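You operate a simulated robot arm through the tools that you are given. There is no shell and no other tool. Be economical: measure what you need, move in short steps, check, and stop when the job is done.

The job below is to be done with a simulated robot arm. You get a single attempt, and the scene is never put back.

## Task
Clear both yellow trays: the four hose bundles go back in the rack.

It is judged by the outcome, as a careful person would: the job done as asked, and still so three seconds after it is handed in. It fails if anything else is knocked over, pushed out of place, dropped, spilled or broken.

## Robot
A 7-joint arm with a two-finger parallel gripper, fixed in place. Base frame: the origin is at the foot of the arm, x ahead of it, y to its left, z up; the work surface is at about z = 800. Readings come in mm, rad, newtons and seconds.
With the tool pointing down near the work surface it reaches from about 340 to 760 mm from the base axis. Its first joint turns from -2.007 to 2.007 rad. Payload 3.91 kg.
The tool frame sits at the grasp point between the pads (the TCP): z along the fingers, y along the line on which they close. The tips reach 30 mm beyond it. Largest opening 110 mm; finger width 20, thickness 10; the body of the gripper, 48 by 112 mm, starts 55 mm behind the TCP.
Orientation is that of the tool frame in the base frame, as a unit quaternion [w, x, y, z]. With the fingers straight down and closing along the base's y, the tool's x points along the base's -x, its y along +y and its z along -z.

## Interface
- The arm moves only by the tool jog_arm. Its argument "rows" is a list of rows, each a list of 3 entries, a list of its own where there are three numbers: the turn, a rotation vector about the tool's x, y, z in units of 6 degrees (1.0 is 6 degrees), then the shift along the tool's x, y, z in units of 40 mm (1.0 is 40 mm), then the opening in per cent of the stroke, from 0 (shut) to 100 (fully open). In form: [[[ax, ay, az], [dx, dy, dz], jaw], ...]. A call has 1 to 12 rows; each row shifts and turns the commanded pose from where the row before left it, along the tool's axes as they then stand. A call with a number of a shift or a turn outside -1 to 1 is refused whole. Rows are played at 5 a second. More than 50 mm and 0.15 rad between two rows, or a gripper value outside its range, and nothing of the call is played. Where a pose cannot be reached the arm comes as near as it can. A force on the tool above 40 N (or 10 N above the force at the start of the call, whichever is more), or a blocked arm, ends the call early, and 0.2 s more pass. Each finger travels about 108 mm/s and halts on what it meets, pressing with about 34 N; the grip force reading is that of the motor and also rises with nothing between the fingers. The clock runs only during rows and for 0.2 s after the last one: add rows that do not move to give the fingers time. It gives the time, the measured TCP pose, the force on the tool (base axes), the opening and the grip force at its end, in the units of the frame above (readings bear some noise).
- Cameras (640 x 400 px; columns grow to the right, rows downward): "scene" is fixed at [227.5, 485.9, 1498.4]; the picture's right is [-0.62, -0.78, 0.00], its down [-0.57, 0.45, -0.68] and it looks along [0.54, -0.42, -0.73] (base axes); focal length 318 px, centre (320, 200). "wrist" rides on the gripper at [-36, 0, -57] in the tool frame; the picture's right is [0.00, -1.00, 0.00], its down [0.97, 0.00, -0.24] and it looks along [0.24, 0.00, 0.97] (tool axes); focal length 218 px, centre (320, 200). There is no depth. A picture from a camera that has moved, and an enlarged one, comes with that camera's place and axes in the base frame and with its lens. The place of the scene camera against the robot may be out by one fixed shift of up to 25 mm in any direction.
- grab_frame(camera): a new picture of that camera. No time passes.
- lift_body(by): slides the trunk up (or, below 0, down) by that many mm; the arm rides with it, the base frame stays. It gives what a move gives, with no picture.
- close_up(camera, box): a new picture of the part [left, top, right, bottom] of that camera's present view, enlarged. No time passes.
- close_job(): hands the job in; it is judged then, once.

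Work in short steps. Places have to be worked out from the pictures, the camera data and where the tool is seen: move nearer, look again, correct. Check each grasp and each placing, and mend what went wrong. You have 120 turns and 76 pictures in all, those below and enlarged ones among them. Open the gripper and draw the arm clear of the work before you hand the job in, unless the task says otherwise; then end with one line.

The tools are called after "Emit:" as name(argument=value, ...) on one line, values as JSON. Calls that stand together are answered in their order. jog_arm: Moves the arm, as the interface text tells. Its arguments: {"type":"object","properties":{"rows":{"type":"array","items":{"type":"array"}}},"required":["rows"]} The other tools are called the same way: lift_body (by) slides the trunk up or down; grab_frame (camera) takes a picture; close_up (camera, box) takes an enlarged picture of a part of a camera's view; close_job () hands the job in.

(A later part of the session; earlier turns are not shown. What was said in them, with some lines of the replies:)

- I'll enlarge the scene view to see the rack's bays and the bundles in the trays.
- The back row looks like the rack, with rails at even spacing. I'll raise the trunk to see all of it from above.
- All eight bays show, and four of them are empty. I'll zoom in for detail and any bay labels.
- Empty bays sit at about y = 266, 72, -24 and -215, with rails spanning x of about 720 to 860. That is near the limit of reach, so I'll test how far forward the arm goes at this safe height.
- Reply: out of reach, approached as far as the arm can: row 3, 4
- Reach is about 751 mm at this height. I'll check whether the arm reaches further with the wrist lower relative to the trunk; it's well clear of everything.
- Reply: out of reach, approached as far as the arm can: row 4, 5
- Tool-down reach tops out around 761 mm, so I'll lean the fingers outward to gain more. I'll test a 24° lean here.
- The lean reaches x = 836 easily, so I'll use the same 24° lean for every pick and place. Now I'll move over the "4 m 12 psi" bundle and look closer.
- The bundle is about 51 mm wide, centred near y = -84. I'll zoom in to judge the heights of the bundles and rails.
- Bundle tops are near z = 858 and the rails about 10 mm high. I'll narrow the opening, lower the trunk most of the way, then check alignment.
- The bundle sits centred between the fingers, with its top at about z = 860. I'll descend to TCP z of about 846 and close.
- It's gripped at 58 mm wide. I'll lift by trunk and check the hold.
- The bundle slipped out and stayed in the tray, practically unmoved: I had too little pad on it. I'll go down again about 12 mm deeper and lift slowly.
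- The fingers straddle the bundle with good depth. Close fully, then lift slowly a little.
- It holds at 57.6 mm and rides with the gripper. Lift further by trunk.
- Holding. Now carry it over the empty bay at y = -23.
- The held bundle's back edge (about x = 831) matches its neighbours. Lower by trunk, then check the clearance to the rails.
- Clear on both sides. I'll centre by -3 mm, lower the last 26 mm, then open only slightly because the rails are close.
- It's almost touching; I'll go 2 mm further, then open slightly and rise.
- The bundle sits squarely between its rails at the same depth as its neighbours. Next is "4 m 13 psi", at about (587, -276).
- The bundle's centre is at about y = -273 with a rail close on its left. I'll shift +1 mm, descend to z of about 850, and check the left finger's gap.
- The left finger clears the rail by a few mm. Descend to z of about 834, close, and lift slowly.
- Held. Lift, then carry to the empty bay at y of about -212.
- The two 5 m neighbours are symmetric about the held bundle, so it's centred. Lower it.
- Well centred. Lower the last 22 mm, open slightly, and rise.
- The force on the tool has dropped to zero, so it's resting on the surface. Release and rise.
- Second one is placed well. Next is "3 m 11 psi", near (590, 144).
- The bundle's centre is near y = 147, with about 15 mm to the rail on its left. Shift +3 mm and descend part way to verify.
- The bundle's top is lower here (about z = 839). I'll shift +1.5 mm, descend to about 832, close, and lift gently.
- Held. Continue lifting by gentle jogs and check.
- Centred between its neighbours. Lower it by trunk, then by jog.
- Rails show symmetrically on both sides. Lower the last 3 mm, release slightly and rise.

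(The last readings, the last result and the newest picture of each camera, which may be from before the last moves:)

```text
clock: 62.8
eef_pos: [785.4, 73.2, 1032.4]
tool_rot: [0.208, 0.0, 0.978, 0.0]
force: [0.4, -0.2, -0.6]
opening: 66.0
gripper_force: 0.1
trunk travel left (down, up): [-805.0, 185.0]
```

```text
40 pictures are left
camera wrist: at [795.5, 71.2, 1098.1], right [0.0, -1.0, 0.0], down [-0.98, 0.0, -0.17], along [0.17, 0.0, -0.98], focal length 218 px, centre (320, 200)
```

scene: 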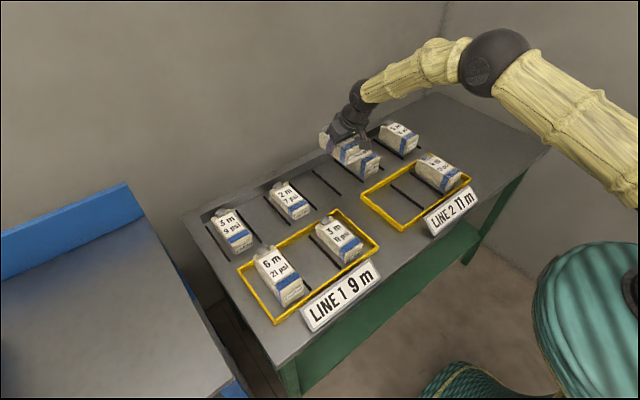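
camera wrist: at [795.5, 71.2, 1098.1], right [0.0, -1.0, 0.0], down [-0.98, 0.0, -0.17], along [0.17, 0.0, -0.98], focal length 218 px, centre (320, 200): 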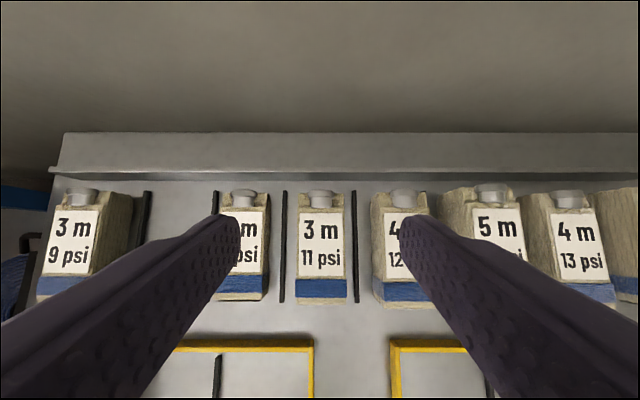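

Third one is placed. Now over the "6 m 21 psi" bundle; it's taller, so I'll look first.

Emit:
jog_arm(rows=[[[0, 0, 0], [0.375, 0.546, -0.167], 60], [[0, 0, 0], [0.375, 0.546, -0.167], 60], [[0, 0, 0], [0.375, 0.546, -0.167], 60], [[0, 0, 0], [0.375, 0.546, -0.167], 60], [[0, 0, 0], [0.375, 0.546, -0.167], 60], [[0, 0, 0], [0.375, 0.546, -0.167], 60], [[0, 0, 0], [0.375, 0.546, -0.167], 60], [[0, 0, 0], [0.375, 0.546, -0.167], 60], [[0, 0, 0], [0.375, 0.546, -0.167], 60], [[0, 0, 0], [0.375, 0.546, -0.167], 60], [[0, 0, 0], [0.375, 0.546, -0.167], 60], [[0, 0, 0], [0.375, 0.546, -0.167], 60]])

Emit:
grab_frame(camera="wrist")

Emit:
close_up(camera="scene", box=[200, 190, 400, 330])

```text
clock: 65.4
eef_pos: [585.2, 332.7, 1034.6]
tool_rot: [0.208, -0.001, 0.978, -0.001]
force: [-0.9, 0.4, -0.3]
opening: 66.1
gripper_force: 0.1
trunk travel left (down, up): [-805.0, 185.0]
```

```text
39 pictures are left
camera wrist: at [596.8, 331.6, 1101.0], right [0.0, -1.0, 0.0], down [-0.98, 0.0, -0.18], along [0.18, 0.0, -0.98], focal length 218 px, centre (320, 200)
```

wrist: 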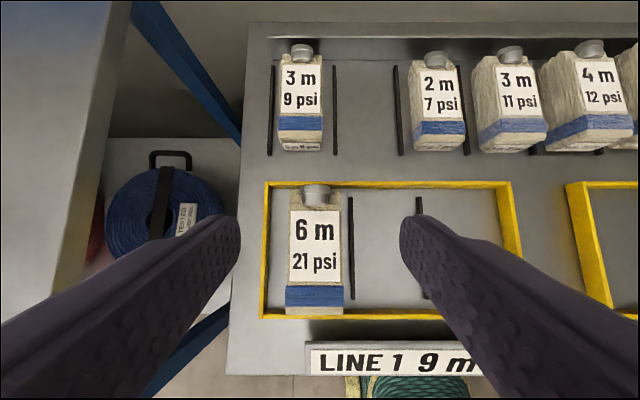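

```text
2.86 times, centred on (300, 260) of scene
camera zoom: at [227.5, 485.9, 1498.4], right [-0.62, -0.78, 0.0], down [-0.57, 0.45, -0.68], along [0.54, -0.42, -0.73], focal length 908 px, centre (377, 29)
```

zoom: 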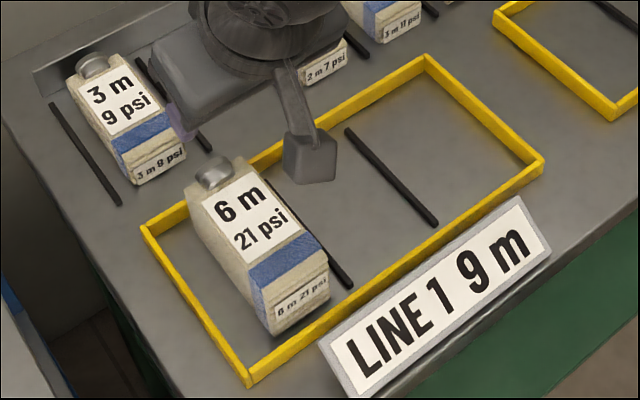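

The 6 m bundle's centre is near y = 338, its top about z = 860, with the rail close on its right. Come down and refine.

Emit:
jog_arm(rows=[[[0, 0, 0], [0, 0.15, 0], 60], [[0, 0, 0], [0, 0, 0], 60]])

Emit:
lift_body(by=-110)

Emit:
grab_frame(camera="wrist")

```text
clock: 66.0
eef_pos: [587.0, 338.9, 1033.7]
tool_rot: [0.208, 0.0, 0.978, 0.0]
force: [0.2, -0.2, 0.1]
opening: 66.2
gripper_force: 0.0
trunk travel left (down, up): [-805.0, 185.0]
```

```text
clock: 67.5
eef_pos: [586.5, 338.4, 923.3]
tool_rot: [0.208, -0.001, 0.978, 0.0]
force: [-0.4, -0.9, 0.3]
opening: 65.9
gripper_force: 0.0
trunk travel left (down, up): [-695.0, 295.0]
```

```text
37 pictures are left
camera wrist: at [597.7, 338.1, 989.6], right [0.0, -1.0, 0.0], down [-0.98, 0.0, -0.18], along [0.18, 0.0, -0.98], focal length 218 px, centre (320, 200)
```

wrist: 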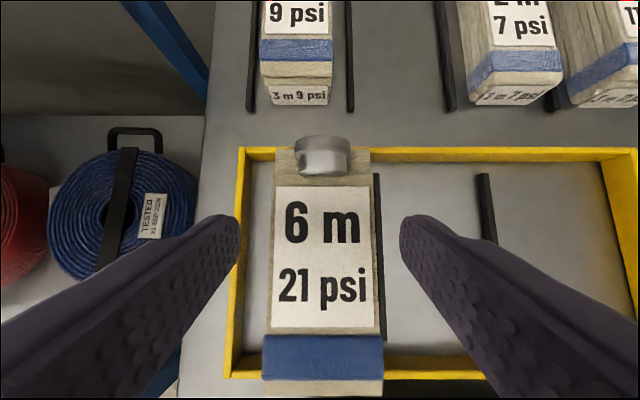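

The top is at about z = 868, centre y of about 337, and the rail edge about y = 293. I'll descend to z of about 846 (tips above the rails), close, and lift gently.

Emit:
jog_arm(rows=[[[0, 0, 0], [0.2, -0.02, 0.44], 60], [[0, 0, 0], [0.2, 0, 0.44], 60], [[0, 0, 0], [0.2, 0, 0.44], 60], [[0, 0, 0], [0.18, 0, 0.41], 60], [[0, 0, 0], [0, 0, 0], 60]])

Emit:
grab_frame(camera="wrist")

```text
clock: 68.7
eef_pos: [586.2, 339.9, 846.8]
tool_rot: [0.208, -0.001, 0.978, 0.0]
force: [-1.1, 0.2, 0.6]
opening: 66.3
gripper_force: 0.0
trunk travel left (down, up): [-695.0, 295.0]
```

```text
36 pictures are left
camera wrist: at [596.7, 338.3, 913.4], right [0.0, -1.0, 0.0], down [-0.98, 0.0, -0.18], along [0.18, 0.0, -0.98], focal length 218 px, centre (320, 200)
```

wrist: 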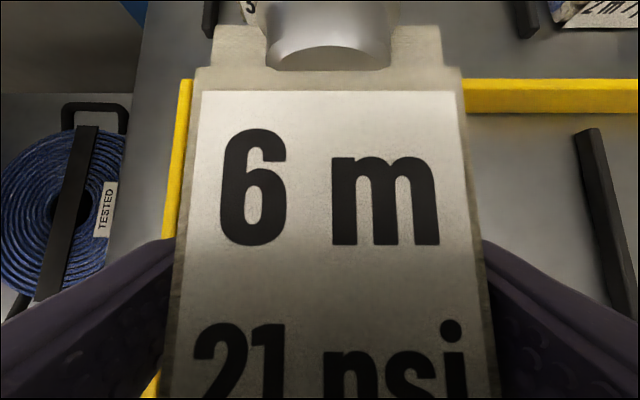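

Well straddled. Close and lift gently.

Emit:
jog_arm(rows=[[[0, 0, 0], [0, 0, 0], 30], [[0, 0, 0], [0, 0, 0], 0], [[0, 0, 0], [0, 0, 0], 0], [[0, 0, 0], [0, 0, 0], 0], [[0, 0, 0], [0, 0, 0], 0], [[0, 0, 0], [-0.05, 0, -0.11], 0], [[0, 0, 0], [-0.05, 0, -0.11], 0], [[0, 0, 0], [-0.1, 0, -0.23], 0], [[0, 0, 0], [-0.1, 0, -0.23], 0], [[0, 0, 0], [0, 0, 0], 0]])

Emit:
grab_frame(camera="wrist")

```text
clock: 70.8
eef_pos: [585.5, 340.3, 876.2]
tool_rot: [0.208, -0.001, 0.978, 0.0]
force: [-0.8, -0.7, -5.3]
opening: 57.8
gripper_force: 34.1
trunk travel left (down, up): [-695.0, 295.0]
```

```text
35 pictures are left
camera wrist: at [596.6, 339.4, 942.0], right [0.0, -1.0, 0.0], down [-0.98, 0.0, -0.17], along [0.17, 0.0, -0.98], focal length 218 px, centre (320, 200)
```

wrist: 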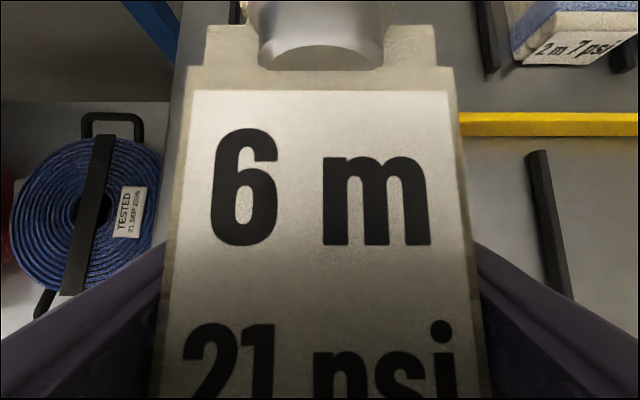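

Held. Continue lifting, then carry to the last empty bay at y of about 260.

Emit:
jog_arm(rows=[[[0, 0, 0], [-0.1, 0, -0.23], 0], [[0, 0, 0], [-0.15, 0, -0.34], 0], [[0, 0, 0], [-0.15, 0, -0.34], 0], [[0, 0, 0], [-0.15, 0, -0.34], 0], [[0, 0, 0], [-0.15, 0, -0.34], 0], [[0, 0, 0], [-0.1, 0, -0.23], 0], [[0, 0, 0], [0, 0, 0], 0]])

Emit:
jog_arm(rows=[[[0, 0, 0], [-0.45, -0.2, 0.2], 0], [[0, 0, 0], [-0.45, -0.2, 0.2], 0], [[0, 0, 0], [-0.45, -0.2, 0.2], 0], [[0, 0, 0], [-0.45, -0.2, 0.2], 0], [[0, 0, 0], [-0.45, -0.2, 0.2], 0], [[0, 0, 0], [-0.45, -0.2, 0.2], 0], [[0, 0, 0], [-0.45, -0.2, 0.2], 0], [[0, 0, 0], [-0.45, -0.2, 0.2], 0], [[0, 0, 0], [-0.45, -0.2, 0.2], 0], [[0, 0, 0], [-0.45, -0.2, 0.2], 0], [[0, 0, 0], [0, 0, 0], 0]])

Emit:
grab_frame(camera="wrist")

```text
clock: 72.5
eef_pos: [586.9, 338.3, 956.9]
tool_rot: [0.209, -0.001, 0.978, -0.001]
force: [0.0, 0.2, -5.9]
opening: 57.9
gripper_force: 34.6
trunk travel left (down, up): [-695.0, 295.0]
```

```text
clock: 74.8
eef_pos: [783.7, 259.7, 956.6]
tool_rot: [0.207, -0.001, 0.978, 0.0]
force: [0.1, -0.2, -5.1]
opening: 57.9
gripper_force: 34.1
trunk travel left (down, up): [-695.0, 295.0]
```

```text
34 pictures are left
camera wrist: at [793.7, 258.6, 1023.8], right [0.0, -1.0, 0.0], down [-0.98, 0.0, -0.17], along [0.17, 0.0, -0.98], focal length 218 px, centre (320, 200)
```

wrist: 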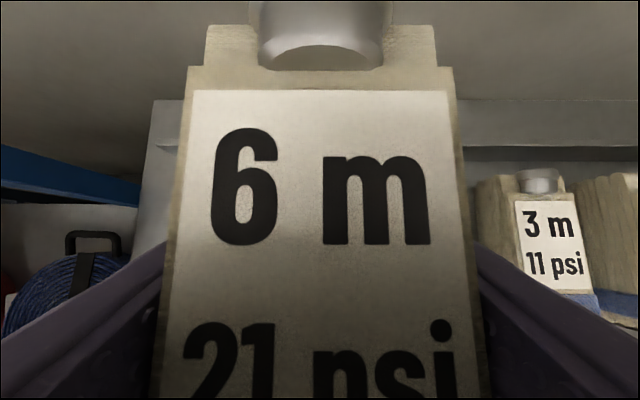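

Reached. Lower by trunk 85 mm and check against the neighbours.

Emit:
lift_body(by=-85)

Emit:
grab_frame(camera="wrist")

Emit:
close_up(camera="scene", box=[190, 150, 350, 270])

```text
clock: 76.1
eef_pos: [783.4, 258.9, 872.5]
tool_rot: [0.208, 0.0, 0.978, -0.001]
force: [0.3, 0.1, -3.9]
opening: 57.9
gripper_force: 34.2
trunk travel left (down, up): [-610.0, 380.0]
```

```text
33 pictures are left
camera wrist: at [793.7, 258.5, 939.0], right [0.0, -1.0, 0.0], down [-0.98, 0.0, -0.17], along [0.17, 0.0, -0.98], focal length 218 px, centre (320, 200)
```

wrist: 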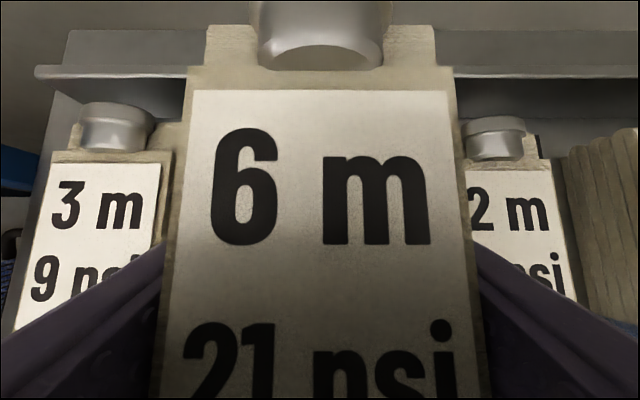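

```text
3.33 times, centred on (270, 210) of scene
camera zoom: at [227.5, 485.9, 1498.4], right [-0.62, -0.78, 0.0], down [-0.57, 0.45, -0.68], along [0.54, -0.42, -0.73], focal length 1059 px, centre (487, 167)
```

zoom: 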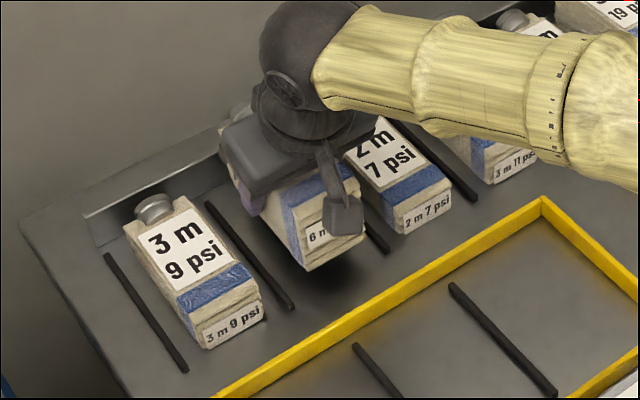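

The neighbours put the bay centre at about y = 261; I'll shift +2 mm and lower 24 mm.

Emit:
jog_arm(rows=[[[0, 0, 0], [0.09, 0.06, 0.2], 0], [[0, 0, 0], [0.09, 0, 0.2], 0], [[0, 0, 0], [0.065, 0, 0.15], 0], [[0, 0, 0], [0, 0, 0], 0], [[0, 0, 0], [0, 0, 0], 0]])

Emit:
grab_frame(camera="wrist")

```text
clock: 77.3
eef_pos: [782.3, 261.9, 848.6]
tool_rot: [0.207, -0.001, 0.978, 0.0]
force: [-0.5, 0.7, -5.5]
opening: 58.0
gripper_force: 33.6
trunk travel left (down, up): [-610.0, 380.0]
```

```text
31 pictures are left
camera wrist: at [792.5, 261.0, 914.8], right [0.0, -1.0, 0.0], down [-0.98, 0.0, -0.17], along [0.17, 0.0, -0.98], focal length 218 px, centre (320, 200)
```

wrist: 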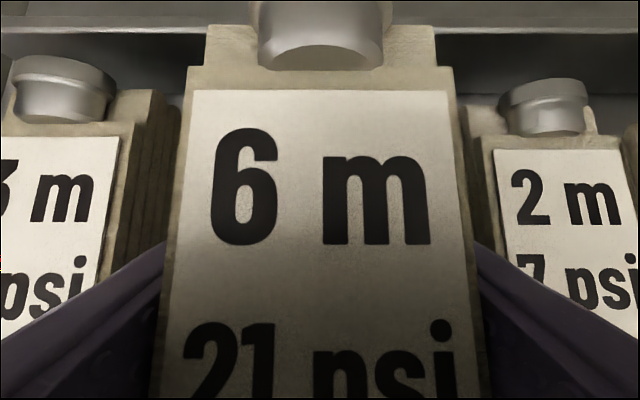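

Good clearance both sides, but still bearing its weight. Lower another 2–3 mm.

Emit:
jog_arm(rows=[[[0, 0, 0], [0.025, 0, 0.06], 0], [[0, 0, 0], [0, 0, 0], 0], [[0, 0, 0], [0, 0, 0], 0]])

```text
clock: 78.1
eef_pos: [782.3, 261.3, 848.3]
tool_rot: [0.208, -0.001, 0.978, 0.0]
force: [-0.5, 1.6, 0.2]
opening: 58.2
gripper_force: 34.0
trunk travel left (down, up): [-610.0, 380.0]
```

Weight is off and it's resting. Release slightly and rise.

Emit:
jog_arm(rows=[[[0, 0, 0], [0, 0, 0], 58], [[0, 0, 0], [0, 0, 0], 58], [[0, 0, 0], [-0.1, 0, -0.23], 58], [[0, 0, 0], [-0.1, 0, -0.23], 58], [[0, 0, 0], [-0.2, 0, -0.46], 60], [[0, 0, 0], [-0.2, 0, -0.46], 60], [[0, 0, 0], [0, 0, 0], 60]])

Emit:
lift_body(by=180)

Emit:
grab_frame(camera="wrist")

```text
clock: 79.7
eef_pos: [783.8, 262.7, 906.9]
tool_rot: [0.208, -0.001, 0.978, 0.0]
force: [-0.4, -0.3, 0.0]
opening: 66.1
gripper_force: 0.1
trunk travel left (down, up): [-610.0, 380.0]
```

```text
clock: 81.7
eef_pos: [783.8, 262.4, 1085.8]
tool_rot: [0.208, -0.002, 0.978, 0.0]
force: [-0.1, 0.3, 0.4]
opening: 65.9
gripper_force: 0.0
trunk travel left (down, up): [-790.0, 200.0]
```

```text
30 pictures are left
camera wrist: at [793.5, 261.4, 1151.8], right [0.0, -1.0, 0.0], down [-0.98, 0.0, -0.17], along [0.17, 0.0, -0.98], focal length 218 px, centre (320, 200)
```

wrist: 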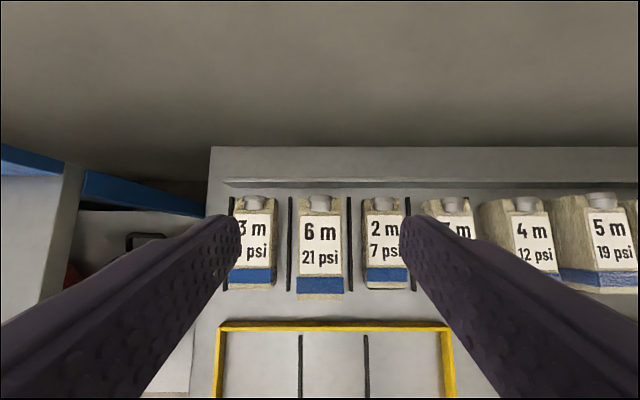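

All four are in the rack. Draw the arm back and open it, then take a final look.

Emit:
jog_arm(rows=[[[0, 0, 0], [0.6, -0.6, -0.27], 100], [[0, 0, 0], [0.6, -0.6, -0.27], 100], [[0, 0, 0], [0.6, -0.6, -0.27], 100], [[0, 0, 0], [0.6, -0.6, -0.27], 100], [[0, 0, 0], [0.6, -0.6, -0.27], 100], [[0, 0, 0], [0.6, -0.6, -0.27], 100], [[0, 0, 0], [0.6, -0.6, -0.27], 100], [[0, 0, 0], [0.6, -0.6, -0.27], 100], [[0, 0, 0], [0.6, -0.6, -0.27], 100], [[0, 0, 0], [0.6, -0.6, -0.27], 100], [[0, 0, 0], [0, 0, 0], 100]])

Emit:
lift_body(by=150)

Emit:
grab_frame(camera="wrist")

Emit:
close_up(camera="scene", box=[180, 90, 560, 340])

```text
clock: 84.1
eef_pos: [518.2, 21.3, 1085.3]
tool_rot: [0.208, 0.0, 0.978, 0.0]
force: [1.1, 1.4, -0.2]
opening: 110.0
gripper_force: 0.1
trunk travel left (down, up): [-790.0, 200.0]
```

```text
clock: 85.8
eef_pos: [518.2, 21.9, 1235.8]
tool_rot: [0.208, -0.001, 0.978, 0.0]
force: [-0.1, 0.3, 0.6]
opening: 110.3
gripper_force: 0.1
trunk travel left (down, up): [-940.0, 50.0]
```

```text
29 pictures are left
camera wrist: at [528.0, 20.5, 1301.7], right [0.0, -1.0, 0.0], down [-0.98, 0.0, -0.18], along [0.18, 0.0, -0.98], focal length 218 px, centre (320, 200)
```

wrist: 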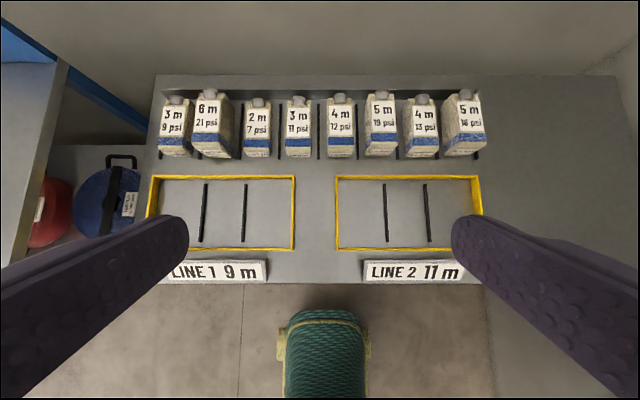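

```text
1.60 times, centred on (370, 215) of scene
camera zoom: at [227.5, 485.9, 1498.4], right [-0.62, -0.78, 0.0], down [-0.57, 0.45, -0.68], along [0.54, -0.42, -0.73], focal length 508 px, centre (240, 176)
```

zoom: 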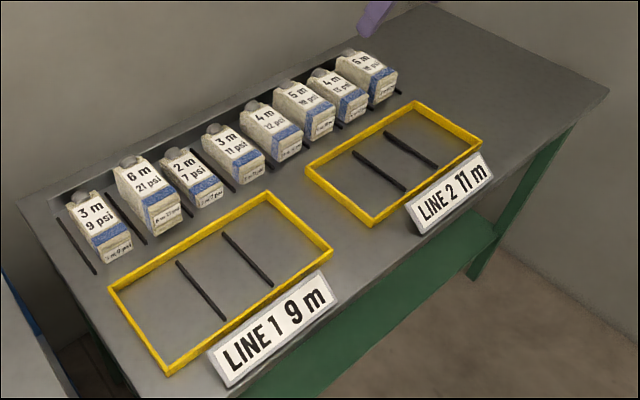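

Both trays are empty and all eight bays are filled. Nothing else has moved and the arm is clear, so I'm handing the job in.

Emit:
close_job()

```text
The job is handed in.
```

Both yellow trays are clear: all four hose bundles are back in the rack, one in each bay that was empty, and nothing else was disturbed.
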